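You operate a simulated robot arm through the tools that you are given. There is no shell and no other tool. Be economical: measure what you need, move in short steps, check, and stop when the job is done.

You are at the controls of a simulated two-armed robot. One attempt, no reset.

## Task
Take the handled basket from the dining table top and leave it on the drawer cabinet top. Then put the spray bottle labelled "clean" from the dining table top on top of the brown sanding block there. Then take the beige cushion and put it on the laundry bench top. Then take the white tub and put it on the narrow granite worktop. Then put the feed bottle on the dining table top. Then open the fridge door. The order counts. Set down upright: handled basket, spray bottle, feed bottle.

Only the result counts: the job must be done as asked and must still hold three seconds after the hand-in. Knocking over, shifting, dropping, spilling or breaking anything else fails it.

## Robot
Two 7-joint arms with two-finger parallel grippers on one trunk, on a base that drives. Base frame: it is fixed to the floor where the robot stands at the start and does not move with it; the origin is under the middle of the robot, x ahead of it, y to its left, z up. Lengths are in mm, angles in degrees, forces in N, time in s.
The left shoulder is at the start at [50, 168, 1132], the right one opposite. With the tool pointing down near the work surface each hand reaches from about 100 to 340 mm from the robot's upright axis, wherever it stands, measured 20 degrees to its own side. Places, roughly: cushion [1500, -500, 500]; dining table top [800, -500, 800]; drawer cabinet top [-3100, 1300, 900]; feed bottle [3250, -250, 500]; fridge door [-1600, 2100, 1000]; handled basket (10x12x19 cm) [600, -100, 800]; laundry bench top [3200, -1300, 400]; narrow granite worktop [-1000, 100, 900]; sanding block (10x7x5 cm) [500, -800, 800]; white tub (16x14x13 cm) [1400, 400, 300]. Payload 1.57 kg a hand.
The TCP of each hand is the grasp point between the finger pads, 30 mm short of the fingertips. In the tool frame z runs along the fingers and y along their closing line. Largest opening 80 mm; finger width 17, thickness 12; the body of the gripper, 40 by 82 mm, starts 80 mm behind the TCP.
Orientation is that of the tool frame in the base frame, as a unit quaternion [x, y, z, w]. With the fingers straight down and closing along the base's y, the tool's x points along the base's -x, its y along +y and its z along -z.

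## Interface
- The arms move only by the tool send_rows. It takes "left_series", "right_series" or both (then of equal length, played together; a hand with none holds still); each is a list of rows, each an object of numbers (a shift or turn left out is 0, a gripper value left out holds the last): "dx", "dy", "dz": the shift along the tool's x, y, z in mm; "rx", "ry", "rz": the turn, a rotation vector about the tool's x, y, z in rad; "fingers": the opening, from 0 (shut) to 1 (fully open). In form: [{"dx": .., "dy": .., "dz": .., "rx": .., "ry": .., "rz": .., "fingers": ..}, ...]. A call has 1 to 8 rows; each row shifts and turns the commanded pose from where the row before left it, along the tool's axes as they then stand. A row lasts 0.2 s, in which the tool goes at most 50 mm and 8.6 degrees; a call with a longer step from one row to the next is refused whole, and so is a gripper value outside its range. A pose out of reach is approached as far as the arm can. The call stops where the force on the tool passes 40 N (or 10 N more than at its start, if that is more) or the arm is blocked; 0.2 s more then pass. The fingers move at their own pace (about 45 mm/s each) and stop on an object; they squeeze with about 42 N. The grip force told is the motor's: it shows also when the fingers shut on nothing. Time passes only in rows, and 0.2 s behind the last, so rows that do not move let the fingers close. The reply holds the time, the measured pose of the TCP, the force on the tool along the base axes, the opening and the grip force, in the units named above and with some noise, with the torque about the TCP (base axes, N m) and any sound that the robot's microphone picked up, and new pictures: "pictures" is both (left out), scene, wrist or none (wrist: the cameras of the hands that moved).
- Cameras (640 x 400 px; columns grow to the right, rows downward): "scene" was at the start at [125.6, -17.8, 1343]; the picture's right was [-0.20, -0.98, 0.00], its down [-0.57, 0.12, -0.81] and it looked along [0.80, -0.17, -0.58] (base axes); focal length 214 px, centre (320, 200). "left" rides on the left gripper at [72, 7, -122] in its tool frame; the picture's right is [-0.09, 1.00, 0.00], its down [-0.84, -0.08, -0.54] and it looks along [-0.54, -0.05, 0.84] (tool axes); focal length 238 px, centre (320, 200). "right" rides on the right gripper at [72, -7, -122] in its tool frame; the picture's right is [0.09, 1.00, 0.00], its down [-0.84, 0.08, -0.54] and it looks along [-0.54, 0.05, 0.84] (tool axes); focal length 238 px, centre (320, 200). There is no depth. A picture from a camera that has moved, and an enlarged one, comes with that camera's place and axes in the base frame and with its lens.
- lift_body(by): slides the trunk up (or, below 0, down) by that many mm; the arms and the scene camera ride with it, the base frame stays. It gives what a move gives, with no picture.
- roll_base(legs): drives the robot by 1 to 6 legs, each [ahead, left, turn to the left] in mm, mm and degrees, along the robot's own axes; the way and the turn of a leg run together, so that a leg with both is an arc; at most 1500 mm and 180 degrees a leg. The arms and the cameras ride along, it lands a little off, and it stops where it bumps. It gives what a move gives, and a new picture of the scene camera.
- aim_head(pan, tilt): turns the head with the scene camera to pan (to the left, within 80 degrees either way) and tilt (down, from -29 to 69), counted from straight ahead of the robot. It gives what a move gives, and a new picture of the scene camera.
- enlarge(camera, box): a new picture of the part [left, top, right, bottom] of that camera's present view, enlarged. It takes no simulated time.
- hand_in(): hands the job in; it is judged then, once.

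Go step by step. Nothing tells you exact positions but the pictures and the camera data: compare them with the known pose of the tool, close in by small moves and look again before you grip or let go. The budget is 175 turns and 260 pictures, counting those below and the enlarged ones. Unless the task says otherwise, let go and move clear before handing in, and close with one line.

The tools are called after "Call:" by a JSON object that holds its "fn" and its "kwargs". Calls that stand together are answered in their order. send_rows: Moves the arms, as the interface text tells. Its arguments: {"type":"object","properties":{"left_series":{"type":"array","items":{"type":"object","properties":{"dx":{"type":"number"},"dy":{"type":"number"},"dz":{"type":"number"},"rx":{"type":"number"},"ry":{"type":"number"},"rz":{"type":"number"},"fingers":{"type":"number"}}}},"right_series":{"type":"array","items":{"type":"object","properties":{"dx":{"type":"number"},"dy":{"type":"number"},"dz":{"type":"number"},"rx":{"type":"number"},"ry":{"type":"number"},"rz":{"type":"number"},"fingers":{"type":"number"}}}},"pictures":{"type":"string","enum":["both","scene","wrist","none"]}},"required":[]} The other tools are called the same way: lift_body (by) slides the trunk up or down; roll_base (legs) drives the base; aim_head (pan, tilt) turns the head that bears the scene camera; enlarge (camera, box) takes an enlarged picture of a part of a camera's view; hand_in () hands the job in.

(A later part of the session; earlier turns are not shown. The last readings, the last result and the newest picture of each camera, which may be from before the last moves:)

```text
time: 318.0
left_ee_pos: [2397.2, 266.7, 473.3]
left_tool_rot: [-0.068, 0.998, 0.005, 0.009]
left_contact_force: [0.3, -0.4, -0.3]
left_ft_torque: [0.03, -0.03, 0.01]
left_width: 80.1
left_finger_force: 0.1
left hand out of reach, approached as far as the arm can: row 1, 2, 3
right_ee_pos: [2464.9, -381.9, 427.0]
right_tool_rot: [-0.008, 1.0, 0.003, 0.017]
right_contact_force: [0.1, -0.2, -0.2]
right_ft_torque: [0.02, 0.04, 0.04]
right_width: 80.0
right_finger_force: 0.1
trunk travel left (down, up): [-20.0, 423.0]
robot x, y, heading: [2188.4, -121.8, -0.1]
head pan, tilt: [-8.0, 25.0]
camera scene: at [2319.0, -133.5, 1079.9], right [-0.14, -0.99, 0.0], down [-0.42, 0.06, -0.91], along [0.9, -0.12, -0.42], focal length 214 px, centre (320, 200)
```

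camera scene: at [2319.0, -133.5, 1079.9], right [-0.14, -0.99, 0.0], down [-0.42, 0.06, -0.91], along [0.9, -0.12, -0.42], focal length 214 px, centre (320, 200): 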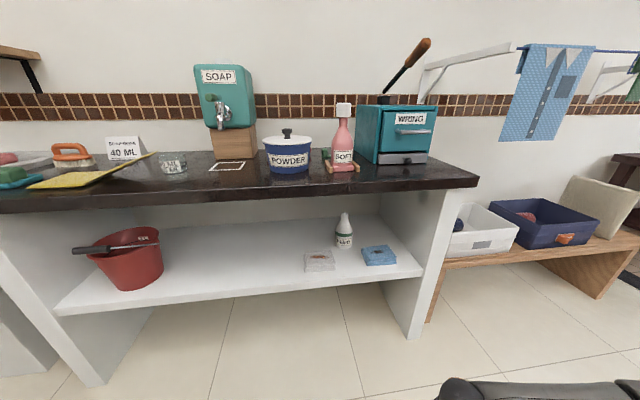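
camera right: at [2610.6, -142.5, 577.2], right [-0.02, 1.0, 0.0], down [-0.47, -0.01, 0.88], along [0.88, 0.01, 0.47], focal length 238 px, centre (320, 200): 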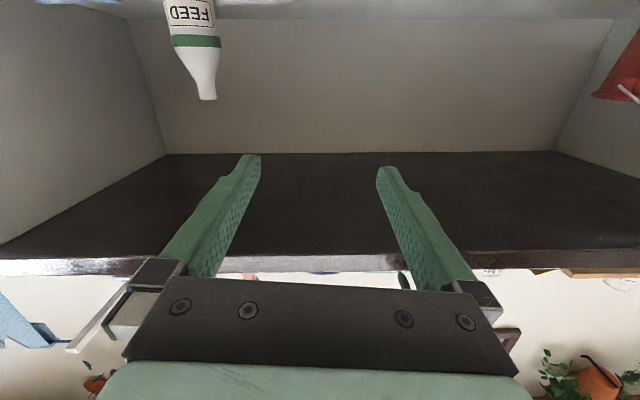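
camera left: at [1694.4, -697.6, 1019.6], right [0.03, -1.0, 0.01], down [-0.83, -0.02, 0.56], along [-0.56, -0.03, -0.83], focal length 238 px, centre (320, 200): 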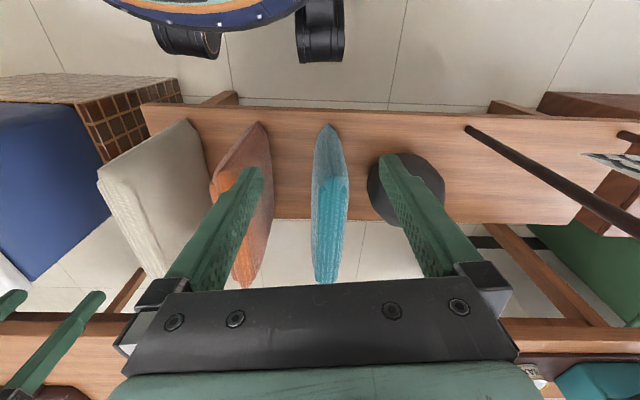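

Call:
{"fn": "send_rows", "kwargs": {"left_series": [{"dx": -24, "dy": -38}, {"dx": -24, "dy": -38}, {"dx": -24, "dy": -38}, {"dx": -24, "dy": -38}, {"dx": -24, "dy": -38}, {"dx": -24, "dy": -38}, {"dx": -24, "dy": -38}, {"dx": -20, "dy": -38}], "pictures": "none"}}

Call:
{"fn": "send_rows", "kwargs": {"left_series": [{"rz": 0.14}, {"rz": 0.14}, {"rz": 0.14}, {"rz": 0.14}, {"ry": -0.14, "dx": -26}, {"ry": -0.14, "dx": -26}, {"ry": -0.14, "dx": -26}, {"ry": -0.14, "dx": -26}], "pictures": "scene"}}

```text
time: 319.8
left_ee_pos: [2628.6, -14.4, 474.1]
left_tool_rot: [-0.068, 0.998, 0.005, 0.008]
left_contact_force: [-0.4, 1.3, -0.5]
left_ft_torque: [0.01, -0.02, 0.01]
left_width: 79.8
left_finger_force: 0.1
right_ee_pos: [2463.6, -381.9, 426.4]
right_tool_rot: [-0.008, 1.0, 0.003, 0.017]
right_contact_force: [0.2, 0.4, 0.4]
right_ft_torque: [-0.02, 0.0, 0.03]
right_width: 80.3
right_finger_force: 0.0
trunk travel left (down, up): [-20.0, 423.0]
robot x, y, heading: [2187.6, -119.5, 0.1]
head pan, tilt: [-8.0, 25.0]
```

```text
time: 321.6
left_ee_pos: [2716.9, -50.1, 497.8]
left_tool_rot: [0.205, 0.937, -0.052, 0.278]
left_contact_force: [-0.2, -1.1, 1.0]
left_ft_torque: [-0.01, -0.01, -0.01]
left_width: 80.0
left_finger_force: 0.0
right_ee_pos: [2464.7, -382.0, 426.6]
right_tool_rot: [-0.008, 1.0, 0.003, 0.017]
right_contact_force: [-0.2, -0.3, -0.6]
right_ft_torque: [0.0, -0.01, 0.0]
right_width: 80.0
right_finger_force: 0.0
trunk travel left (down, up): [-20.0, 423.0]
robot x, y, heading: [2187.3, -120.1, 0.2]
head pan, tilt: [-8.0, 25.0]
camera scene: at [2319.1, -133.4, 1079.8], right [-0.14, -0.99, 0.0], down [-0.42, 0.06, -0.91], along [0.9, -0.12, -0.42], focal length 214 px, centre (320, 200)
```

scene: 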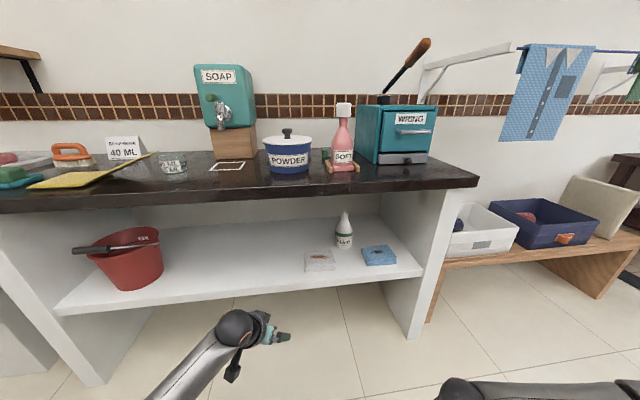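

Call:
{"fn": "send_rows", "kwargs": {"left_series": [{"ry": -0.14, "dx": -26}, {"ry": -0.14, "dx": -26}, {"ry": -0.14, "dx": -26}, {"ry": -0.14, "dx": -26}, {"ry": -0.14, "dx": -26}, {"ry": -0.14, "dx": -26}], "pictures": "both"}}

```text
time: 323.0
left_ee_pos: [2800.4, -88.8, 619.4]
left_tool_rot: [0.165, 0.743, -0.13, 0.636]
left_contact_force: [0.1, 0.6, 0.7]
left_ft_torque: [-0.02, -0.03, 0.01]
left_width: 80.1
left_finger_force: 0.1
right_ee_pos: [2464.9, -383.3, 426.4]
right_tool_rot: [-0.008, 1.0, 0.003, 0.017]
right_contact_force: [-0.1, 0.7, -0.6]
right_ft_torque: [0.0, -0.01, -0.01]
right_width: 80.4
right_finger_force: 0.1
trunk travel left (down, up): [-20.0, 423.0]
robot x, y, heading: [2187.9, -116.6, 0.2]
head pan, tilt: [-8.0, 25.0]
camera scene: at [2319.1, -133.4, 1079.8], right [-0.14, -0.99, 0.0], down [-0.42, 0.06, -0.91], along [0.9, -0.12, -0.42], focal length 214 px, centre (320, 200)
camera left: at [2682.8, -28.3, 565.5], right [0.42, 0.9, 0.11], down [-0.41, 0.08, 0.91], along [0.81, -0.43, 0.4], focal length 238 px, centre (320, 200)
```

scene: 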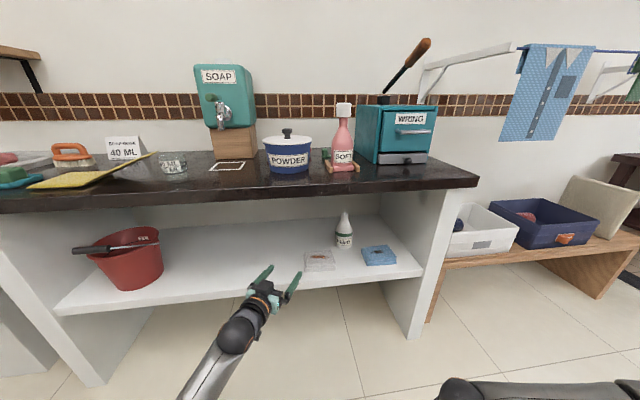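
left: 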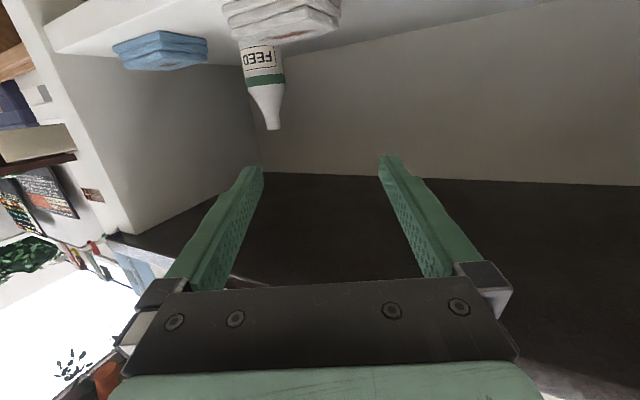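

The left hand is now horizontal, yawed 24° to the right, at neck height. The bottle's neck is at about [3120, -356, 608]. I'll roll the base to a pre-grasp position.

Call:
{"fn": "roll_base", "kwargs": {"legs": [[0, -214, 0], [190, 0, 0]]}}

Call:
{"fn": "enlarge", "kwargs": {"camera": "left", "box": [0, 0, 640, 400]}}

```text
time: 325.9
left_ee_pos: [2995.3, -305.7, 617.2]
left_tool_rot: [0.162, 0.744, -0.128, 0.635]
left_contact_force: [0.5, 0.1, 0.5]
left_ft_torque: [-0.01, 0.0, 0.01]
left_width: 80.1
left_finger_force: 0.1
right_ee_pos: [2661.0, -601.3, 426.1]
right_tool_rot: [-0.012, 1.0, 0.002, 0.016]
right_contact_force: [-0.4, 0.6, -0.3]
right_ft_torque: [0.02, 0.02, -0.01]
right_width: 79.8
right_finger_force: 0.1
trunk travel left (down, up): [-20.0, 423.0]
robot x, y, heading: [2384.3, -341.7, 0.5]
head pan, tilt: [-8.0, 25.0]
camera scene: at [2514.2, -352.9, 1079.9], right [-0.13, -0.99, 0.0], down [-0.42, 0.05, -0.91], along [0.9, -0.12, -0.42], focal length 214 px, centre (320, 200)
```

scene: 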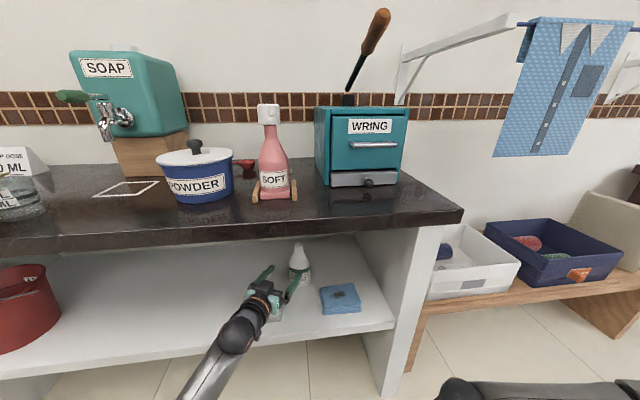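

```text
1.00 times, centred on (320, 200) of left
camera zoom: at [2876.8, -245.0, 565.4], right [0.42, 0.9, 0.11], down [-0.4, 0.08, 0.91], along [0.81, -0.42, 0.4], focal length 238 px, centre (320, 200)
```

zoom: 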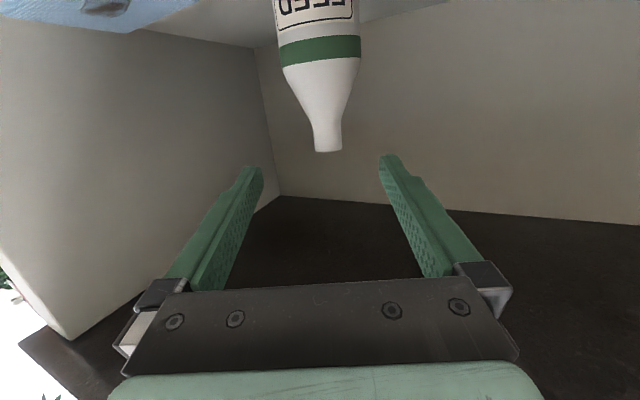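

The neck lies right between the fingers, about 135 mm ahead. I'll roll part of the way, then finish with the arm.

Call:
{"fn": "roll_base", "kwargs": {"legs": [[70, -26, -0.4]]}}

Call:
{"fn": "enlarge", "kwargs": {"camera": "left", "box": [120, 50, 520, 300]}}

```text
time: 326.9
left_ee_pos: [3065.2, -335.9, 617.6]
left_tool_rot: [0.165, 0.744, -0.13, 0.635]
left_contact_force: [0.1, 0.6, -0.6]
left_ft_torque: [0.08, 0.0, 0.01]
left_width: 80.0
left_finger_force: 0.1
right_ee_pos: [2728.3, -627.7, 426.7]
right_tool_rot: [-0.008, 1.0, 0.002, 0.017]
right_contact_force: [0.4, 0.6, 0.7]
right_ft_torque: [-0.01, 0.01, -0.03]
right_width: 80.2
right_finger_force: 0.0
trunk travel left (down, up): [-20.0, 423.0]
robot x, y, heading: [2452.1, -366.5, 0.1]
head pan, tilt: [-8.0, 25.0]
camera scene: at [2583.4, -379.3, 1079.9], right [-0.14, -0.99, 0.0], down [-0.42, 0.06, -0.91], along [0.9, -0.12, -0.42], focal length 214 px, centre (320, 200)
```

scene: 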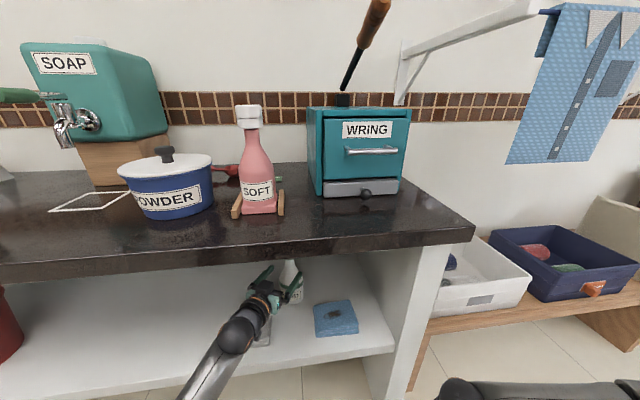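

```text
1.60 times, centred on (320, 175) of left
camera zoom: at [2946.9, -274.3, 565.4], right [0.42, 0.9, 0.11], down [-0.4, 0.08, 0.91], along [0.81, -0.43, 0.4], focal length 381 px, centre (320, 240)
```

zoom: 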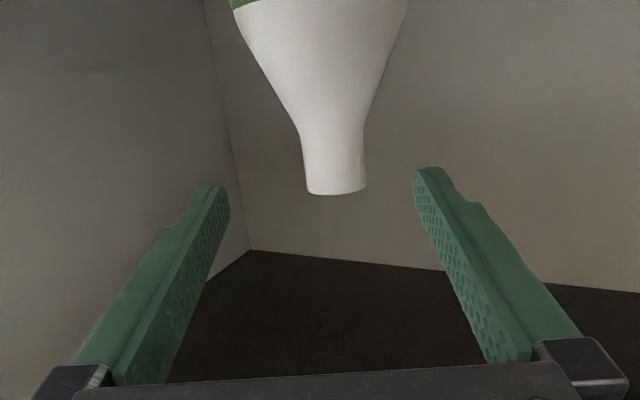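

Call:
{"fn": "send_rows", "kwargs": {"left_series": [{"dz": 20, "dy": 4}, {"dz": 20, "dy": 3}, {"dz": 16, "dx": 3}], "pictures": "wrist"}}

```text
time: 327.7
left_ee_pos: [3119.3, -353.9, 606.5]
left_tool_rot: [0.164, 0.743, -0.13, 0.635]
left_contact_force: [-0.1, -0.1, -0.6]
left_ft_torque: [0.02, -0.01, 0.01]
left_width: 80.1
left_finger_force: 0.1
right_ee_pos: [2729.6, -628.3, 426.5]
right_tool_rot: [-0.008, 1.0, 0.003, 0.016]
right_contact_force: [0.3, 0.0, -0.2]
right_ft_torque: [-0.02, 0.0, 0.02]
right_width: 80.3
right_finger_force: 0.1
trunk travel left (down, up): [-20.0, 423.0]
robot x, y, heading: [2450.5, -369.4, -0.0]
head pan, tilt: [-8.0, 25.0]
camera left: at [3001.1, -291.4, 554.6], right [0.42, 0.9, 0.11], down [-0.4, 0.08, 0.91], along [0.81, -0.43, 0.4], focal length 238 px, centre (320, 200)
```

left: 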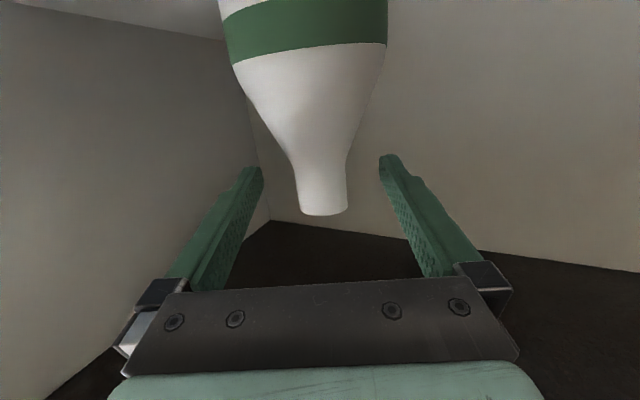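

Call:
{"fn": "send_rows", "kwargs": {"left_series": [{"dz": 8}, {"fingers": 0}, {}, {}, {}, {"dx": -15}, {"dx": -15}], "pictures": "both"}}

```text
time: 329.3
left_ee_pos: [3127.9, -358.2, 632.6]
left_tool_rot: [0.165, 0.744, -0.13, 0.634]
left_contact_force: [0.7, 0.3, -4.3]
left_ft_torque: [-0.03, 0.01, 0.0]
left_width: 36.9
left_finger_force: 42.3
right_ee_pos: [2728.5, -627.9, 428.1]
right_tool_rot: [-0.009, 1.0, 0.003, 0.018]
right_contact_force: [0.5, -0.2, -0.8]
right_ft_torque: [0.01, -0.04, 0.0]
right_width: 79.9
right_finger_force: 0.1
trunk travel left (down, up): [-20.0, 423.0]
robot x, y, heading: [2450.8, -365.1, 0.0]
head pan, tilt: [-8.0, 25.0]
camera scene: at [2583.9, -379.3, 1079.7], right [-0.14, -0.99, 0.0], down [-0.42, 0.06, -0.91], along [0.9, -0.12, -0.42], focal length 214 px, centre (320, 200)
camera left: at [3010.4, -296.0, 580.9], right [0.42, 0.9, 0.11], down [-0.4, 0.08, 0.91], along [0.81, -0.43, 0.4], focal length 238 px, centre (320, 200)
```

scene: 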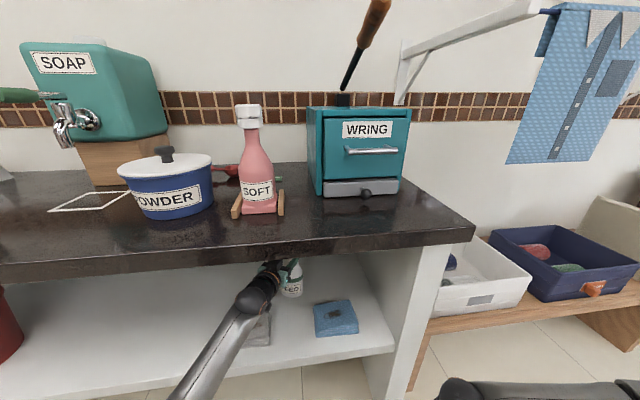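
left: 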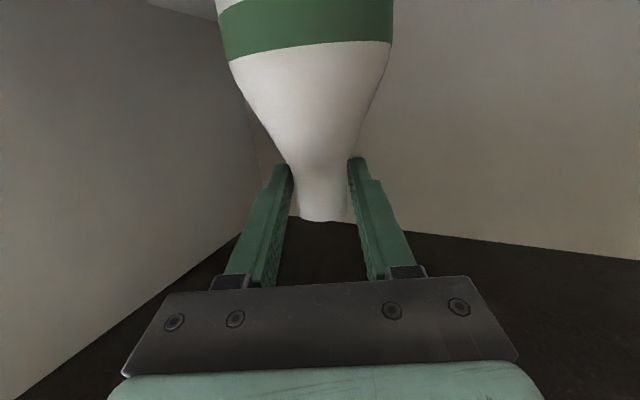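

The bottle is gripped by the neck and lifted. I'll raise it a little more and pull it straight out.

Call:
{"fn": "send_rows", "kwargs": {"left_series": [{"dx": -15}, {"dx": -15}, {}], "pictures": "none"}}

Call:
{"fn": "roll_base", "kwargs": {"legs": [[-350, 0, 0]]}}

Call:
{"fn": "enlarge", "kwargs": {"camera": "left", "box": [0, 0, 640, 400]}}

```text
time: 330.1
left_ee_pos: [3133.2, -358.9, 661.6]
left_tool_rot: [0.165, 0.744, -0.131, 0.634]
left_contact_force: [0.1, 0.6, -5.3]
left_ft_torque: [0.03, 0.02, 0.0]
left_width: 36.8
left_finger_force: 42.2
right_ee_pos: [2729.3, -627.4, 426.6]
right_tool_rot: [-0.01, 1.0, 0.003, 0.017]
right_contact_force: [0.3, -0.4, -0.4]
right_ft_torque: [0.01, 0.03, 0.05]
right_width: 80.1
right_finger_force: 0.1
trunk travel left (down, up): [-20.0, 423.0]
robot x, y, heading: [2453.7, -365.3, -0.1]
head pan, tilt: [-8.0, 25.0]
```

```text
time: 332.4
left_ee_pos: [2776.1, -359.1, 661.8]
left_tool_rot: [0.165, 0.744, -0.13, 0.634]
left_contact_force: [0.2, -0.3, -5.4]
left_ft_torque: [-0.01, 0.0, -0.01]
left_width: 36.8
left_finger_force: 42.1
right_ee_pos: [2371.7, -629.7, 426.5]
right_tool_rot: [-0.008, 1.0, 0.002, 0.016]
right_contact_force: [0.2, 0.5, -0.4]
right_ft_torque: [-0.01, 0.03, -0.01]
right_width: 80.3
right_finger_force: 0.1
trunk travel left (down, up): [-20.0, 423.0]
robot x, y, heading: [2093.4, -366.0, 0.1]
head pan, tilt: [-8.0, 25.0]
camera scene: at [2226.5, -380.0, 1079.7], right [-0.14, -0.99, 0.0], down [-0.42, 0.06, -0.91], along [0.9, -0.12, -0.42], focal length 214 px, centre (320, 200)
```

scene: 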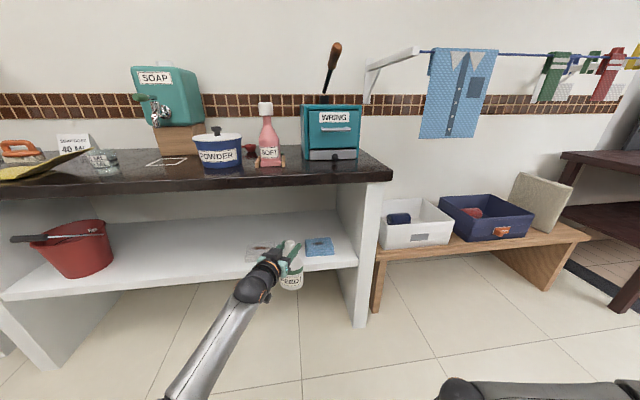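

```text
1.00 times, centred on (320, 200) of left
camera zoom: at [2657.6, -298.4, 610.0], right [0.42, 0.9, 0.11], down [-0.4, 0.08, 0.91], along [0.81, -0.43, 0.4], focal length 238 px, centre (320, 200)
```

zoom: 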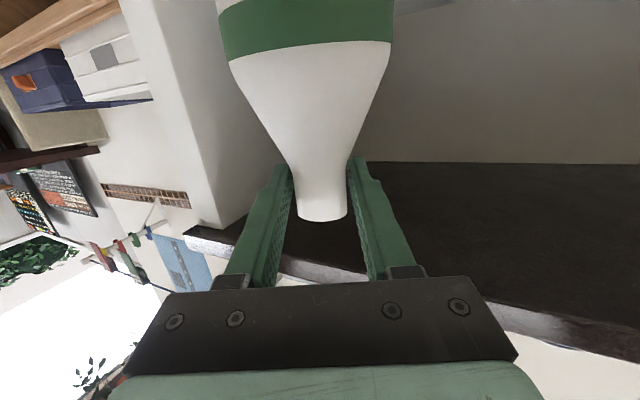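

The feed bottle is out and hanging upright. I'll raise the trunk, then carry it round (reversing along the known lane) to the free corner of the dining table near [540, 200].

Call:
{"fn": "lift_body", "kwargs": {"by": 390}}

Call:
{"fn": "roll_base", "kwargs": {"legs": [[-180, 0, 0], [0, 1400, 0], [-1100, 0, 0], [-940, 0, 0]]}}

Call:
{"fn": "aim_head", "kwargs": {"pan": -30, "tilt": 35}}

```text
time: 336.2
left_ee_pos: [2776.8, -359.8, 1051.0]
left_tool_rot: [0.164, 0.744, -0.13, 0.635]
left_contact_force: [0.7, 0.0, -5.2]
left_ft_torque: [-0.01, 0.02, 0.01]
left_width: 36.6
left_finger_force: 42.2
right_ee_pos: [2371.8, -629.0, 817.2]
right_tool_rot: [-0.009, 1.0, 0.002, 0.017]
right_contact_force: [0.2, 0.6, 0.1]
right_ft_torque: [0.01, 0.01, -0.02]
right_width: 79.8
right_finger_force: 0.1
trunk travel left (down, up): [-410.0, 33.0]
robot x, y, heading: [2094.3, -365.7, 0.0]
head pan, tilt: [-8.0, 25.0]
```

```text
time: 354.1
left_ee_pos: [520.9, 1045.2, 1051.7]
left_tool_rot: [0.167, 0.743, -0.132, 0.634]
left_contact_force: [-0.3, 0.2, -5.5]
left_ft_torque: [0.0, 0.06, 0.0]
left_width: 36.2
left_finger_force: 41.6
right_ee_pos: [116.1, 778.8, 816.2]
right_tool_rot: [-0.005, 1.0, 0.002, 0.018]
right_contact_force: [0.4, 1.1, 0.1]
right_ft_torque: [-0.03, 0.0, 0.02]
right_width: 79.8
right_finger_force: 0.0
trunk travel left (down, up): [-410.0, 33.0]
robot x, y, heading: [-159.8, 1042.9, -0.4]
head pan, tilt: [-8.0, 25.0]
camera scene: at [-28.2, 1028.8, 1469.8], right [-0.14, -0.99, 0.0], down [-0.42, 0.06, -0.91], along [0.9, -0.13, -0.42], focal length 214 px, centre (320, 200)
```

scene: 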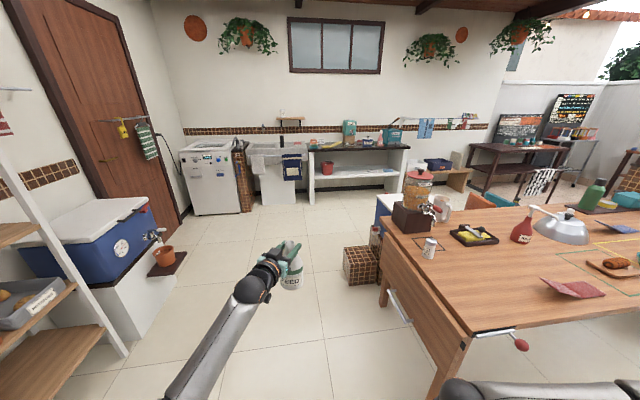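

```text
time: 355.0
left_ee_pos: [522.0, 1044.9, 1050.1]
left_tool_rot: [0.168, 0.744, -0.132, 0.633]
left_contact_force: [0.4, 0.1, -5.4]
left_ft_torque: [0.0, 0.07, 0.02]
left_width: 36.3
left_finger_force: 42.1
right_ee_pos: [115.5, 779.2, 816.9]
right_tool_rot: [-0.004, 1.0, 0.003, 0.017]
right_contact_force: [0.1, -0.3, 0.5]
right_ft_torque: [-0.01, 0.0, 0.01]
right_width: 80.0
right_finger_force: 0.0
trunk travel left (down, up): [-410.0, 33.0]
robot x, y, heading: [-161.8, 1045.1, -0.4]
head pan, tilt: [-30.0, 35.0]
camera scene: at [-43.0, 997.7, 1454.0], right [-0.5, -0.86, 0.0], down [-0.5, 0.29, -0.82], along [0.71, -0.41, -0.57], focal length 214 px, centre (320, 200)
```

scene: 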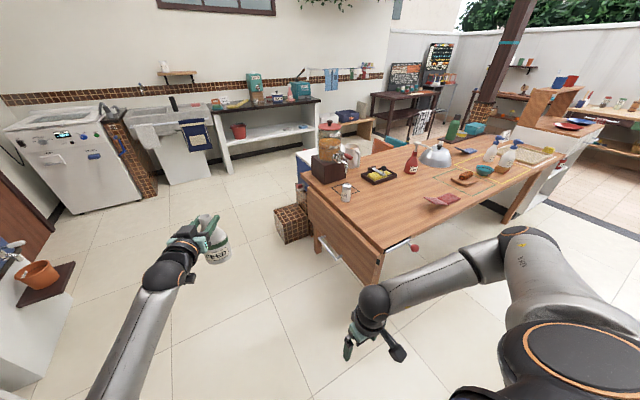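

Call:
{"fn": "roll_base", "kwargs": {"legs": [[0, -790, 0.4], [30, 0, 0]]}}

Call:
{"fn": "aim_head", "kwargs": {"pan": 10, "tilt": 40}}

```text
time: 359.8
left_ee_pos: [550.9, 224.0, 1051.0]
left_tool_rot: [0.164, 0.745, -0.13, 0.633]
left_contact_force: [0.5, 0.3, -6.0]
left_ft_torque: [-0.02, 0.0, 0.0]
left_width: 36.3
left_finger_force: 41.7
right_ee_pos: [148.5, -46.9, 815.3]
right_tool_rot: [-0.01, 1.0, 0.003, 0.016]
right_contact_force: [-0.2, -0.5, -0.3]
right_ft_torque: [0.03, 0.03, 0.0]
right_width: 80.0
right_finger_force: 0.2
trunk travel left (down, up): [-410.0, 33.0]
robot x, y, heading: [-130.9, 212.0, 0.0]
head pan, tilt: [-30.0, 35.0]
camera scene: at [-12.6, 170.9, 1453.8], right [-0.49, -0.87, 0.0], down [-0.5, 0.28, -0.82], along [0.71, -0.41, -0.57], focal length 214 px, centre (320, 200)
```

scene: 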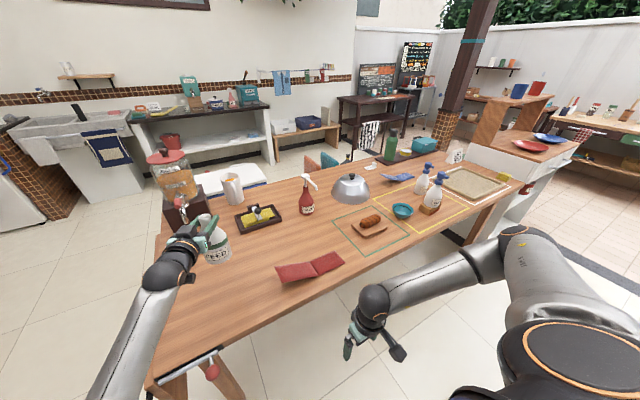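

```text
time: 360.9
left_ee_pos: [551.3, 224.5, 1051.0]
left_tool_rot: [0.163, 0.745, -0.128, 0.633]
left_contact_force: [0.6, 0.1, -5.4]
left_ft_torque: [0.01, 0.01, 0.01]
left_width: 36.2
left_finger_force: 41.8
right_ee_pos: [147.0, -45.9, 816.0]
right_tool_rot: [-0.01, 1.0, 0.003, 0.017]
right_contact_force: [0.7, -0.6, 0.2]
right_ft_torque: [0.0, -0.02, -0.01]
right_width: 80.0
right_finger_force: 0.0
trunk travel left (down, up): [-410.0, 33.0]
robot x, y, heading: [-133.2, 211.8, 0.1]
head pan, tilt: [10.0, 40.0]
camera scene: at [-6.8, 229.7, 1446.4], right [0.18, -0.98, 0.0], down [-0.63, -0.11, -0.77], along [0.75, 0.14, -0.64], focal length 214 px, centre (320, 200)
```

scene: 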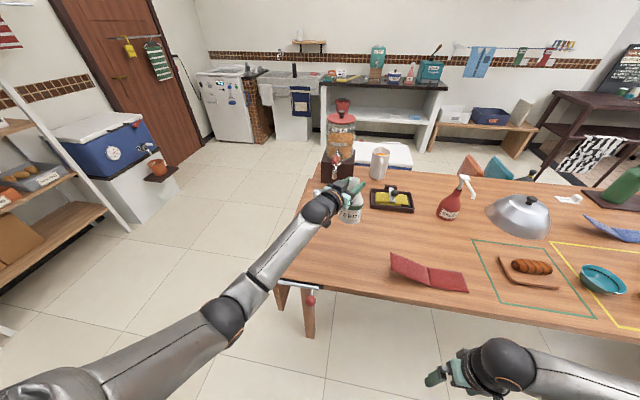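

The bottle is above clear table space. I'll lower the trunk by 100 mm, then finish gently with the arm.

Call:
{"fn": "lift_body", "kwargs": {"by": -95}}

Call:
{"fn": "enlarge", "kwargs": {"camera": "scene", "box": [260, 140, 460, 290]}}

```text
time: 362.2
left_ee_pos: [550.8, 224.9, 956.5]
left_tool_rot: [0.163, 0.746, -0.128, 0.633]
left_contact_force: [0.7, -0.1, -4.9]
left_ft_torque: [-0.02, 0.05, 0.01]
left_width: 36.4
left_finger_force: 41.8
right_ee_pos: [148.1, -45.7, 721.2]
right_tool_rot: [-0.01, 1.0, 0.003, 0.016]
right_contact_force: [0.2, -0.7, 0.0]
right_ft_torque: [0.01, -0.05, 0.01]
right_width: 80.1
right_finger_force: 0.1
trunk travel left (down, up): [-315.0, 128.0]
robot x, y, heading: [-135.3, 213.1, 0.3]
head pan, tilt: [10.0, 40.0]
```

```text
2.67 times, centred on (360, 215) of scene
camera zoom: at [-7.0, 229.8, 1351.5], right [0.18, -0.98, 0.0], down [-0.63, -0.12, -0.77], along [0.75, 0.14, -0.64], focal length 572 px, centre (213, 160)
```

zoom: 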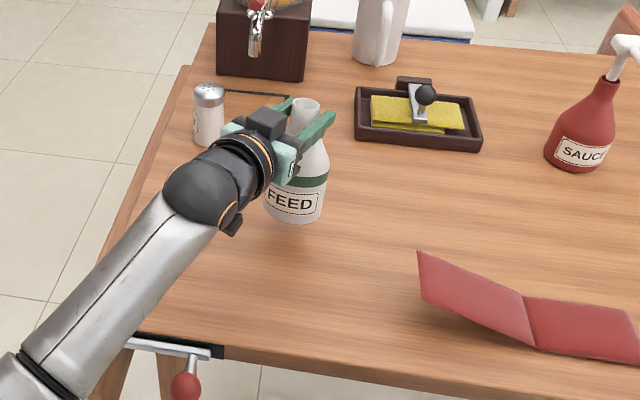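

Call:
{"fn": "send_rows", "kwargs": {"left_series": [{"dx": 6}, {"dx": 5}], "pictures": "none"}}

Call:
{"fn": "send_rows", "kwargs": {"left_series": [{"dx": 4}], "pictures": "none"}}

Call:
{"fn": "send_rows", "kwargs": {"left_series": [{"dx": 4}], "pictures": "none"}}

Call:
{"fn": "send_rows", "kwargs": {"left_series": [{"dx": 4}], "pictures": "none"}}

Call:
{"fn": "enlarge", "kwargs": {"camera": "scene", "box": [310, 160, 390, 230]}}

```text
time: 362.8
left_ee_pos: [548.5, 225.2, 945.2]
left_tool_rot: [0.164, 0.745, -0.129, 0.633]
left_contact_force: [0.1, -0.3, -5.8]
left_ft_torque: [0.03, 0.02, 0.0]
left_width: 36.2
left_finger_force: 42.0
right_ee_pos: [146.9, -46.7, 720.7]
right_tool_rot: [-0.011, 1.0, 0.002, 0.017]
right_contact_force: [0.3, 1.0, -0.9]
right_ft_torque: [0.02, 0.0, 0.01]
right_width: 80.2
right_finger_force: 0.1
trunk travel left (down, up): [-315.0, 128.0]
robot x, y, heading: [-132.0, 212.8, 0.3]
head pan, tilt: [10.0, 40.0]
```

```text
time: 363.2
left_ee_pos: [547.9, 225.9, 941.6]
left_tool_rot: [0.164, 0.744, -0.129, 0.634]
left_contact_force: [0.5, 0.2, -5.3]
left_ft_torque: [-0.03, 0.04, 0.0]
left_width: 36.3
left_finger_force: 42.0
right_ee_pos: [147.4, -46.4, 721.7]
right_tool_rot: [-0.01, 1.0, 0.003, 0.017]
right_contact_force: [0.5, -0.4, -0.1]
right_ft_torque: [-0.02, 0.0, 0.0]
right_width: 79.9
right_finger_force: 0.0
trunk travel left (down, up): [-315.0, 128.0]
robot x, y, heading: [-133.1, 214.0, 0.3]
head pan, tilt: [10.0, 40.0]
```

```text
time: 363.6
left_ee_pos: [549.0, 226.5, 936.5]
left_tool_rot: [0.164, 0.745, -0.13, 0.634]
left_contact_force: [-0.5, -0.5, -6.1]
left_ft_torque: [0.0, 0.04, 0.0]
left_width: 36.3
left_finger_force: 42.4
right_ee_pos: [146.2, -46.4, 720.0]
right_tool_rot: [-0.01, 1.0, 0.002, 0.017]
right_contact_force: [-0.1, 0.5, 0.1]
right_ft_torque: [0.0, -0.01, 0.0]
right_width: 80.0
right_finger_force: 0.1
trunk travel left (down, up): [-315.0, 128.0]
robot x, y, heading: [-133.4, 214.4, 0.2]
head pan, tilt: [10.0, 40.0]
```

```text
time: 364.0
left_ee_pos: [547.7, 226.8, 933.2]
left_tool_rot: [0.164, 0.745, -0.129, 0.634]
left_contact_force: [-0.3, 0.1, -6.1]
left_ft_torque: [0.0, 0.0, -0.01]
left_width: 36.2
left_finger_force: 41.9
right_ee_pos: [146.3, -45.4, 721.7]
right_tool_rot: [-0.01, 1.0, 0.004, 0.017]
right_contact_force: [0.9, -0.2, 0.5]
right_ft_torque: [0.03, -0.03, 0.0]
right_width: 79.9
right_finger_force: 0.0
trunk travel left (down, up): [-315.0, 128.0]
robot x, y, heading: [-128.6, 213.0, 0.2]
head pan, tilt: [10.0, 40.0]
```

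```text
5.71 times, centred on (350, 195) of scene
camera zoom: at [-6.8, 229.8, 1351.4], right [0.18, -0.98, 0.0], down [-0.63, -0.12, -0.77], along [0.75, 0.14, -0.64], focal length 1226 px, centre (149, 229)
```

zoom: 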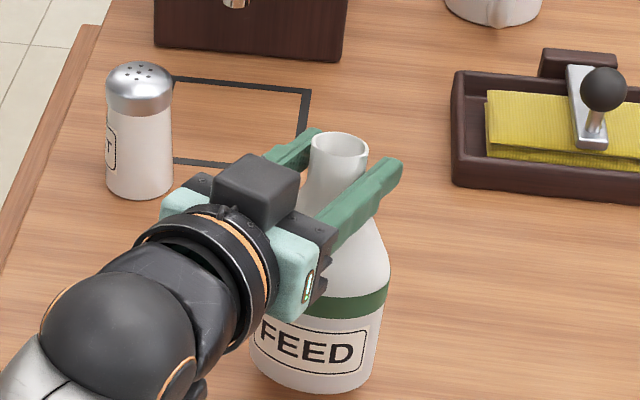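

Not down yet; I'll continue in small steps.

Call:
{"fn": "send_rows", "kwargs": {"left_series": [{"dx": 4}, {"dx": 3}], "pictures": "none"}}

Call:
{"fn": "send_rows", "kwargs": {"left_series": [{"dx": 4}], "pictures": "none"}}

Call:
{"fn": "send_rows", "kwargs": {"left_series": [{"dx": 4}], "pictures": "none"}}

```text
time: 364.6
left_ee_pos: [545.4, 228.1, 927.2]
left_tool_rot: [0.164, 0.744, -0.13, 0.634]
left_contact_force: [-0.1, -0.1, -6.3]
left_ft_torque: [-0.01, 0.01, 0.0]
left_width: 36.3
left_finger_force: 41.7
right_ee_pos: [147.7, -44.5, 721.4]
right_tool_rot: [-0.011, 1.0, 0.003, 0.016]
right_contact_force: [-0.8, -0.1, -0.7]
right_ft_torque: [0.0, 0.0, 0.04]
right_width: 79.9
right_finger_force: 0.1
trunk travel left (down, up): [-315.0, 128.0]
robot x, y, heading: [-133.3, 212.4, 0.4]
head pan, tilt: [10.0, 40.0]
```

```text
time: 365.0
left_ee_pos: [545.2, 227.6, 921.7]
left_tool_rot: [0.164, 0.744, -0.129, 0.634]
left_contact_force: [-0.4, 0.6, -5.6]
left_ft_torque: [0.02, 0.02, 0.02]
left_width: 36.2
left_finger_force: 42.6
right_ee_pos: [147.2, -45.0, 720.2]
right_tool_rot: [-0.011, 1.0, 0.003, 0.017]
right_contact_force: [0.5, 0.2, 0.3]
right_ft_torque: [0.01, 0.03, 0.02]
right_width: 79.9
right_finger_force: 0.1
trunk travel left (down, up): [-315.0, 128.0]
robot x, y, heading: [-131.9, 209.4, 0.2]
head pan, tilt: [10.0, 40.0]
```

```text
time: 365.4
left_ee_pos: [545.1, 228.3, 918.4]
left_tool_rot: [0.163, 0.744, -0.129, 0.635]
left_contact_force: [-0.4, 0.1, -5.7]
left_ft_torque: [-0.01, 0.05, 0.07]
left_width: 36.2
left_finger_force: 41.9
right_ee_pos: [147.9, -46.6, 720.8]
right_tool_rot: [-0.011, 1.0, 0.003, 0.017]
right_contact_force: [0.1, -0.8, -0.3]
right_ft_torque: [-0.02, 0.0, 0.01]
right_width: 80.0
right_finger_force: 0.0
trunk travel left (down, up): [-315.0, 128.0]
robot x, y, heading: [-130.7, 212.1, 0.4]
head pan, tilt: [10.0, 40.0]
```

Call:
{"fn": "send_rows", "kwargs": {"left_series": [{"dx": 4}], "pictures": "none"}}

Call:
{"fn": "send_rows", "kwargs": {"left_series": [{"dx": 4}], "pictures": "none"}}

Call:
{"fn": "send_rows", "kwargs": {"left_series": [{"dx": 3}], "pictures": "none"}}

Call:
{"fn": "enlarge", "kwargs": {"camera": "scene", "box": [310, 160, 390, 230]}}

```text
time: 365.8
left_ee_pos: [546.1, 228.0, 916.3]
left_tool_rot: [0.164, 0.743, -0.13, 0.636]
left_contact_force: [-0.2, -0.4, -0.2]
left_ft_torque: [0.0, 0.15, -0.04]
left_width: 36.4
left_finger_force: 41.9
right_ee_pos: [147.2, -45.9, 721.4]
right_tool_rot: [-0.01, 1.0, 0.003, 0.016]
right_contact_force: [0.7, 0.3, 0.6]
right_ft_torque: [-0.01, 0.02, 0.01]
right_width: 80.1
right_finger_force: 0.1
trunk travel left (down, up): [-315.0, 128.0]
robot x, y, heading: [-133.5, 212.4, 0.2]
head pan, tilt: [10.0, 40.0]
```

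```text
time: 366.2
left_ee_pos: [545.2, 228.6, 917.0]
left_tool_rot: [0.163, 0.74, -0.13, 0.639]
left_contact_force: [-3.0, 3.9, 12.0]
left_ft_torque: [0.08, 0.74, -0.17]
left_width: 36.6
left_finger_force: 42.4
right_ee_pos: [145.3, -46.0, 722.4]
right_tool_rot: [-0.011, 1.0, 0.004, 0.017]
right_contact_force: [0.4, 0.2, -0.1]
right_ft_torque: [0.01, 0.02, 0.02]
right_width: 79.9
right_finger_force: 0.1
trunk travel left (down, up): [-315.0, 128.0]
robot x, y, heading: [-134.6, 218.7, 0.4]
head pan, tilt: [10.0, 40.0]
```

```text
time: 366.6
left_ee_pos: [543.4, 227.6, 916.6]
left_tool_rot: [0.163, 0.738, -0.13, 0.642]
left_contact_force: [3.5, 3.8, 23.6]
left_ft_torque: [-0.01, 0.13, -0.03]
left_width: 36.2
left_finger_force: 42.0
right_ee_pos: [146.8, -46.6, 721.6]
right_tool_rot: [-0.011, 1.0, 0.003, 0.017]
right_contact_force: [0.3, -0.1, 0.3]
right_ft_torque: [-0.01, 0.0, 0.0]
right_width: 80.2
right_finger_force: 0.0
trunk travel left (down, up): [-315.0, 128.0]
robot x, y, heading: [-127.2, 213.5, 0.1]
head pan, tilt: [10.0, 40.0]
```

```text
5.71 times, centred on (350, 195) of scene
camera zoom: at [-9.8, 230.1, 1352.1], right [0.18, -0.98, 0.0], down [-0.63, -0.12, -0.77], along [0.76, 0.14, -0.64], focal length 1226 px, centre (149, 229)
```

zoom: 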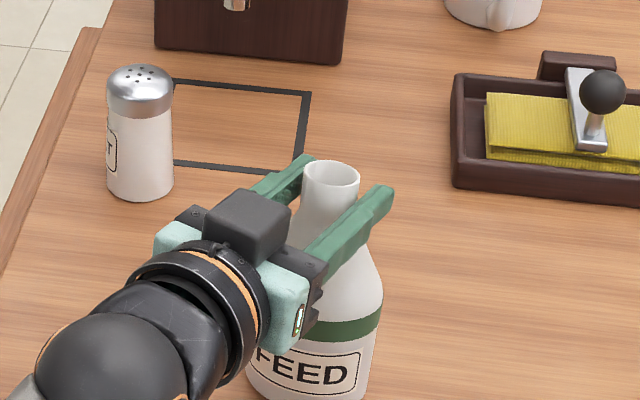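

The bottle is standing on the table. I'll relieve the pressure, open the fingers, and withdraw straight back along the fingers.

Call:
{"fn": "send_rows", "kwargs": {"left_series": [{"dx": -7}, {}], "pictures": "none"}}

Call:
{"fn": "send_rows", "kwargs": {"left_series": [{"fingers": 1}, {}, {}, {}], "pictures": "wrist"}}

```text
time: 367.2
left_ee_pos: [543.4, 227.2, 917.9]
left_tool_rot: [0.165, 0.742, -0.13, 0.637]
left_contact_force: [6.3, 1.6, 12.9]
left_ft_torque: [-0.43, -0.85, 0.24]
left_width: 36.4
left_finger_force: 41.9
right_ee_pos: [145.4, -45.7, 722.8]
right_tool_rot: [-0.01, 1.0, 0.003, 0.017]
right_contact_force: [0.0, -0.3, 0.8]
right_ft_torque: [0.02, -0.03, 0.01]
right_width: 79.9
right_finger_force: 0.0
trunk travel left (down, up): [-315.0, 128.0]
robot x, y, heading: [-131.0, 215.3, -0.1]
head pan, tilt: [10.0, 40.0]
```

```text
time: 368.2
left_ee_pos: [542.4, 227.8, 913.8]
left_tool_rot: [0.163, 0.744, -0.129, 0.635]
left_contact_force: [0.3, 0.7, 0.0]
left_ft_torque: [-0.02, -0.02, -0.03]
left_width: 79.9
left_finger_force: 0.1
right_ee_pos: [147.1, -46.5, 722.0]
right_tool_rot: [-0.011, 1.0, 0.003, 0.016]
right_contact_force: [0.6, 0.3, 0.2]
right_ft_torque: [-0.02, -0.04, -0.02]
right_width: 79.9
right_finger_force: 0.1
trunk travel left (down, up): [-315.0, 128.0]
robot x, y, heading: [-127.6, 215.2, 0.5]
head pan, tilt: [10.0, 40.0]
camera left: at [424.6, 289.1, 862.2], right [0.42, 0.9, 0.11], down [-0.4, 0.08, 0.91], along [0.81, -0.42, 0.4], focal length 238 px, centre (320, 200)
```

left: 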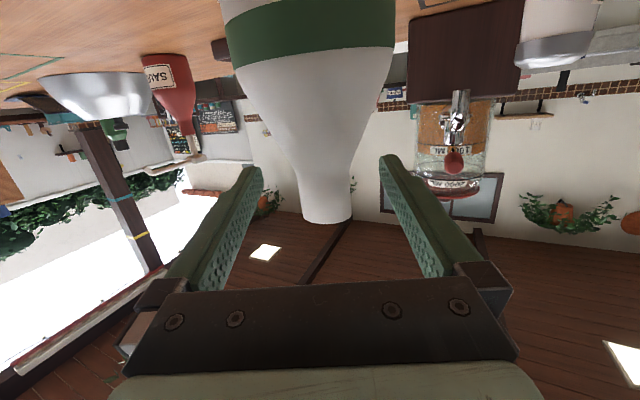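

The bottle stands upright on its own. I'll withdraw the hand backwards.

Call:
{"fn": "send_rows", "kwargs": {"left_series": [{"dz": -30}, {"dz": -40}, {"dz": -40}, {"dz": -40}], "pictures": "none"}}

Call:
{"fn": "roll_base", "kwargs": {"legs": [[-120, 0, 0]]}}

```text
time: 369.2
left_ee_pos: [407.2, 287.3, 935.4]
left_tool_rot: [0.164, 0.744, -0.13, 0.635]
left_contact_force: [-0.5, 0.3, -1.3]
left_ft_torque: [-0.01, 0.02, -0.03]
left_width: 79.8
left_finger_force: 0.1
right_ee_pos: [146.0, -45.6, 721.3]
right_tool_rot: [-0.011, 1.0, 0.003, 0.016]
right_contact_force: [-0.6, -0.4, 0.1]
right_ft_torque: [-0.01, -0.01, 0.0]
right_width: 80.0
right_finger_force: 0.1
trunk travel left (down, up): [-315.0, 128.0]
robot x, y, heading: [-131.5, 214.7, -0.1]
head pan, tilt: [10.0, 40.0]
```

```text
time: 370.4
left_ee_pos: [287.3, 286.4, 936.3]
left_tool_rot: [0.164, 0.744, -0.129, 0.635]
left_contact_force: [-1.2, -0.3, 0.3]
left_ft_torque: [0.0, -0.01, 0.0]
left_width: 80.2
left_finger_force: 0.0
right_ee_pos: [25.3, -46.7, 722.1]
right_tool_rot: [-0.009, 1.0, 0.004, 0.017]
right_contact_force: [-0.3, 0.9, -0.2]
right_ft_torque: [-0.03, 0.01, -0.03]
right_width: 79.9
right_finger_force: 0.1
trunk travel left (down, up): [-315.0, 128.0]
robot x, y, heading: [-247.8, 208.0, 0.2]
head pan, tilt: [10.0, 40.0]
camera scene: at [-129.2, 229.0, 1351.6], right [0.18, -0.98, 0.0], down [-0.63, -0.11, -0.77], along [0.75, 0.14, -0.64], focal length 214 px, centre (320, 200)
```

scene: 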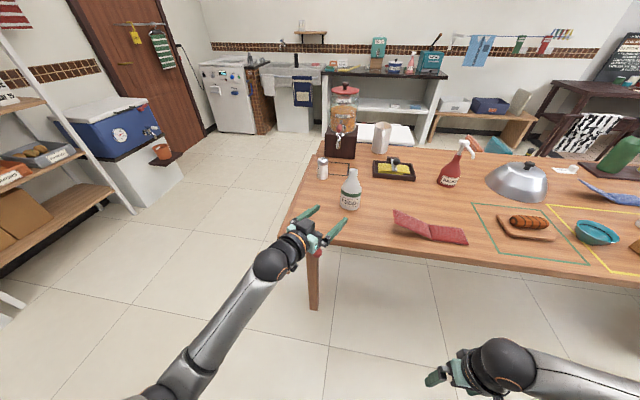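

The feed bottle stands upright on the table. Last is the fridge: its vertical handle is near [-1376, 2026, 930]. I'll drive into the aisle in front of it and look.

Call:
{"fn": "roll_base", "kwargs": {"legs": [[0, 1010, 0], [-850, 0, 0], [0, 0, 100]]}}

Call:
{"fn": "aim_head", "kwargs": {"pan": 10, "tilt": 25}}

```text
time: 383.9
left_ee_pos: [-1253.0, 1749.7, 936.0]
left_tool_rot: [-0.445, 0.618, 0.387, 0.52]
left_contact_force: [-0.4, -1.4, 0.3]
left_ft_torque: [0.0, -0.03, 0.03]
left_width: 80.2
left_finger_force: 0.0
right_ee_pos: [-893.9, 1525.6, 722.4]
right_tool_rot: [0.75, -0.661, -0.015, -0.009]
right_contact_force: [-0.1, -0.4, 0.5]
right_ft_torque: [-0.01, 0.0, 0.0]
right_width: 79.8
right_finger_force: 0.1
trunk travel left (down, up): [-315.0, 128.0]
robot x, y, heading: [-1123.1, 1220.3, 96.4]
head pan, tilt: [10.0, 40.0]
camera scene: at [-1151.1, 1343.0, 1351.5], right [0.96, 0.28, 0.0], down [0.18, -0.62, -0.77], along [-0.22, 0.73, -0.64], focal length 214 px, centre (320, 200)
```

scene: 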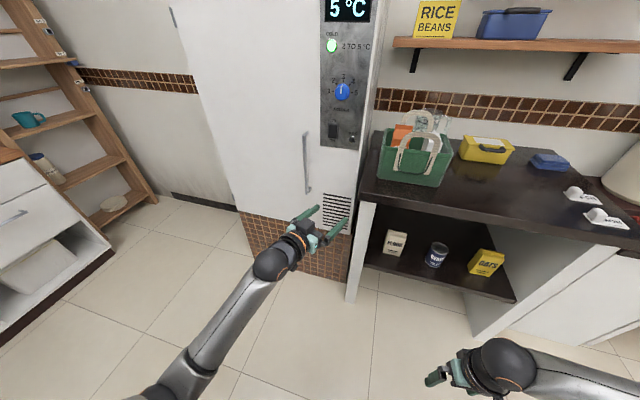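

```text
time: 384.7
left_ee_pos: [-1253.1, 1749.6, 936.1]
left_tool_rot: [-0.443, 0.619, 0.386, 0.521]
left_contact_force: [-0.2, 0.0, -0.4]
left_ft_torque: [0.01, 0.01, 0.0]
left_width: 79.9
left_finger_force: 0.1
right_ee_pos: [-893.4, 1525.9, 721.0]
right_tool_rot: [0.75, -0.661, -0.014, -0.009]
right_contact_force: [-0.1, -0.1, -0.4]
right_ft_torque: [-0.03, 0.0, -0.02]
right_width: 79.9
right_finger_force: 0.1
trunk travel left (down, up): [-315.0, 128.0]
robot x, y, heading: [-1120.1, 1222.9, 96.4]
head pan, tilt: [10.0, 25.0]
camera scene: at [-1153.1, 1349.8, 1374.8], right [0.96, 0.28, 0.0], down [0.12, -0.41, -0.91], along [-0.26, 0.87, -0.42], focal length 214 px, centre (320, 200)
```

scene: 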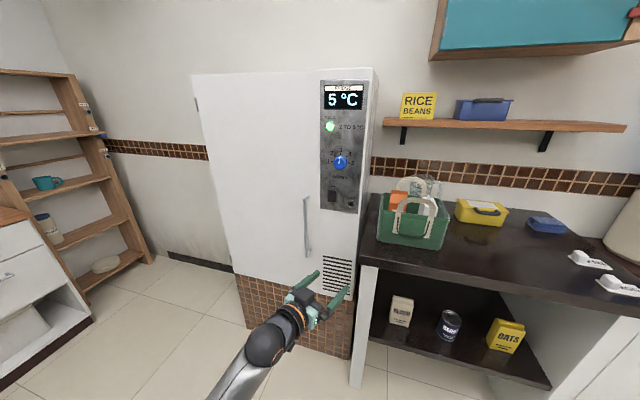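

The door's handle is a vertical bar at about [-1408, 2026, 925], with the hinge on the left near x≈-1830. The left hand is already horizontal at that height, so I'll pull the right hand in and roll to a pre-grasp position.

Call:
{"fn": "send_rows", "kwargs": {"right_series": [{"dx": 30}, {"dx": 30}, {"dx": 30}], "pictures": "none"}}

Call:
{"fn": "roll_base", "kwargs": {"legs": [[0, 161, 0], [208, 0, 0]]}}

Call:
{"fn": "enlarge", "kwargs": {"camera": "left", "box": [0, 0, 640, 400]}}

```text
time: 385.5
left_ee_pos: [-1253.5, 1750.2, 935.6]
left_tool_rot: [-0.444, 0.619, 0.386, 0.521]
left_contact_force: [0.5, -0.4, -0.3]
left_ft_torque: [-0.03, -0.04, 0.01]
left_width: 80.4
left_finger_force: 0.1
right_ee_pos: [-882.3, 1436.6, 721.0]
right_tool_rot: [0.751, -0.66, -0.015, -0.01]
right_contact_force: [0.1, 0.4, -0.4]
right_ft_torque: [0.0, 0.03, 0.02]
right_width: 80.0
right_finger_force: 0.0
trunk travel left (down, up): [-315.0, 128.0]
robot x, y, heading: [-1120.8, 1222.7, 96.7]
head pan, tilt: [10.0, 25.0]
```

```text
time: 388.2
left_ee_pos: [-1430.9, 1942.7, 937.3]
left_tool_rot: [-0.444, 0.618, 0.386, 0.521]
left_contact_force: [0.2, -0.6, -0.3]
left_ft_torque: [0.01, -0.01, -0.01]
left_width: 80.0
left_finger_force: 0.0
right_ee_pos: [-1059.0, 1628.1, 719.9]
right_tool_rot: [0.75, -0.661, -0.014, -0.009]
right_contact_force: [0.9, 0.8, 0.2]
right_ft_torque: [-0.02, -0.01, 0.0]
right_width: 79.8
right_finger_force: 0.0
trunk travel left (down, up): [-315.0, 128.0]
robot x, y, heading: [-1303.4, 1412.9, 96.3]
head pan, tilt: [10.0, 25.0]
camera scene: at [-1331.2, 1542.9, 1374.8], right [0.96, 0.28, 0.0], down [0.12, -0.41, -0.91], along [-0.26, 0.87, -0.42], focal length 214 px, centre (320, 200)
```

scene: 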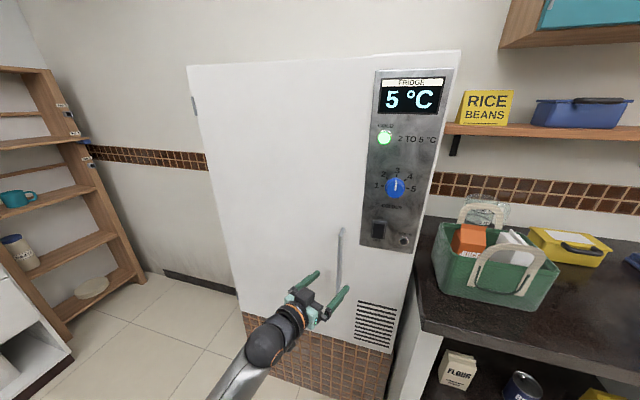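

```text
1.00 times, centred on (320, 200) of left
camera zoom: at [-1479.3, 1820.0, 884.2], right [-0.94, 0.32, 0.11], down [-0.04, -0.41, 0.91], along [0.34, 0.85, 0.4], focal length 238 px, centre (320, 200)
```

zoom: 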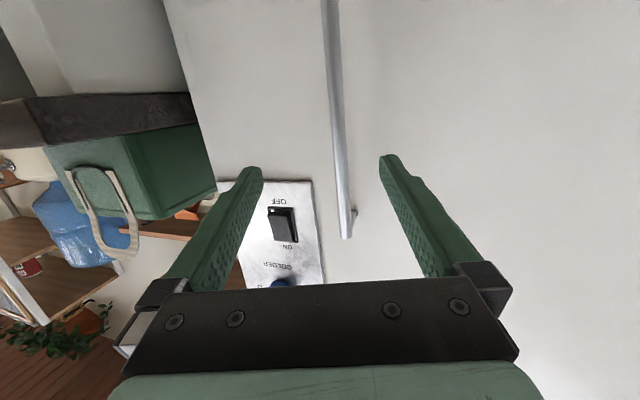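

Call:
{"fn": "send_rows", "kwargs": {"left_series": [{"dy": 17}, {"dz": 30}, {"dz": 25}], "pictures": "wrist"}}

```text
time: 389.0
left_ee_pos: [-1430.7, 1998.4, 928.4]
left_tool_rot: [-0.444, 0.62, 0.385, 0.52]
left_contact_force: [-0.6, 0.4, 0.5]
left_ft_torque: [0.03, -0.01, 0.0]
left_width: 80.2
left_finger_force: 0.1
right_ee_pos: [-1060.7, 1629.5, 719.5]
right_tool_rot: [0.751, -0.66, -0.014, -0.009]
right_contact_force: [0.0, -0.3, 0.1]
right_ft_torque: [-0.02, 0.0, 0.01]
right_width: 80.0
right_finger_force: 0.0
trunk travel left (down, up): [-315.0, 128.0]
robot x, y, heading: [-1299.7, 1418.4, 96.1]
head pan, tilt: [10.0, 25.0]
camera left: at [-1479.2, 1875.5, 875.2], right [-0.94, 0.32, 0.11], down [-0.04, -0.41, 0.91], along [0.34, 0.85, 0.4], focal length 238 px, centre (320, 200)
```

left: 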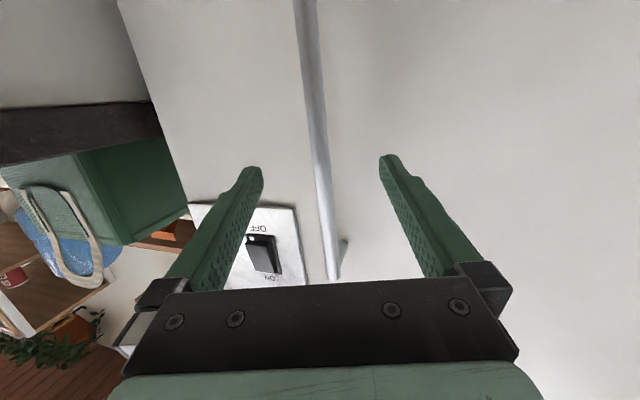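

Call:
{"fn": "send_rows", "kwargs": {"left_series": [{"dz": 13}, {"dz": 12}, {}], "pictures": "wrist"}}

```text
time: 389.8
left_ee_pos: [-1422.9, 2021.3, 922.4]
left_tool_rot: [-0.443, 0.619, 0.385, 0.521]
left_contact_force: [0.4, -0.2, 0.3]
left_ft_torque: [0.01, 0.02, 0.05]
left_width: 80.0
left_finger_force: 0.0
right_ee_pos: [-1060.3, 1628.6, 720.7]
right_tool_rot: [0.75, -0.661, -0.014, -0.008]
right_contact_force: [0.6, -0.4, 0.3]
right_ft_torque: [-0.01, 0.02, -0.02]
right_width: 80.0
right_finger_force: 0.1
trunk travel left (down, up): [-315.0, 128.0]
robot x, y, heading: [-1300.8, 1415.4, 96.3]
head pan, tilt: [10.0, 25.0]
camera left: at [-1471.8, 1899.1, 870.2], right [-0.94, 0.32, 0.11], down [-0.04, -0.41, 0.91], along [0.34, 0.85, 0.4], focal length 238 px, centre (320, 200)
```

left: 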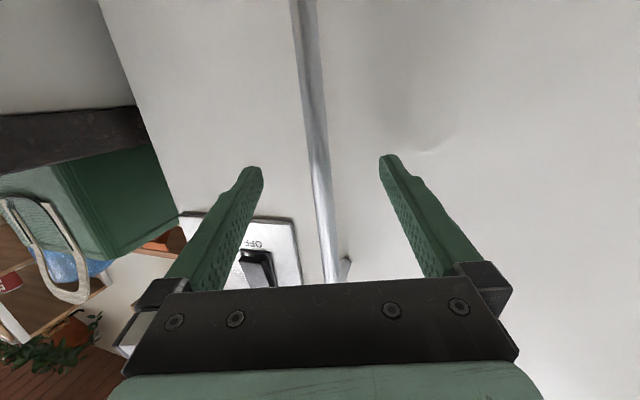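

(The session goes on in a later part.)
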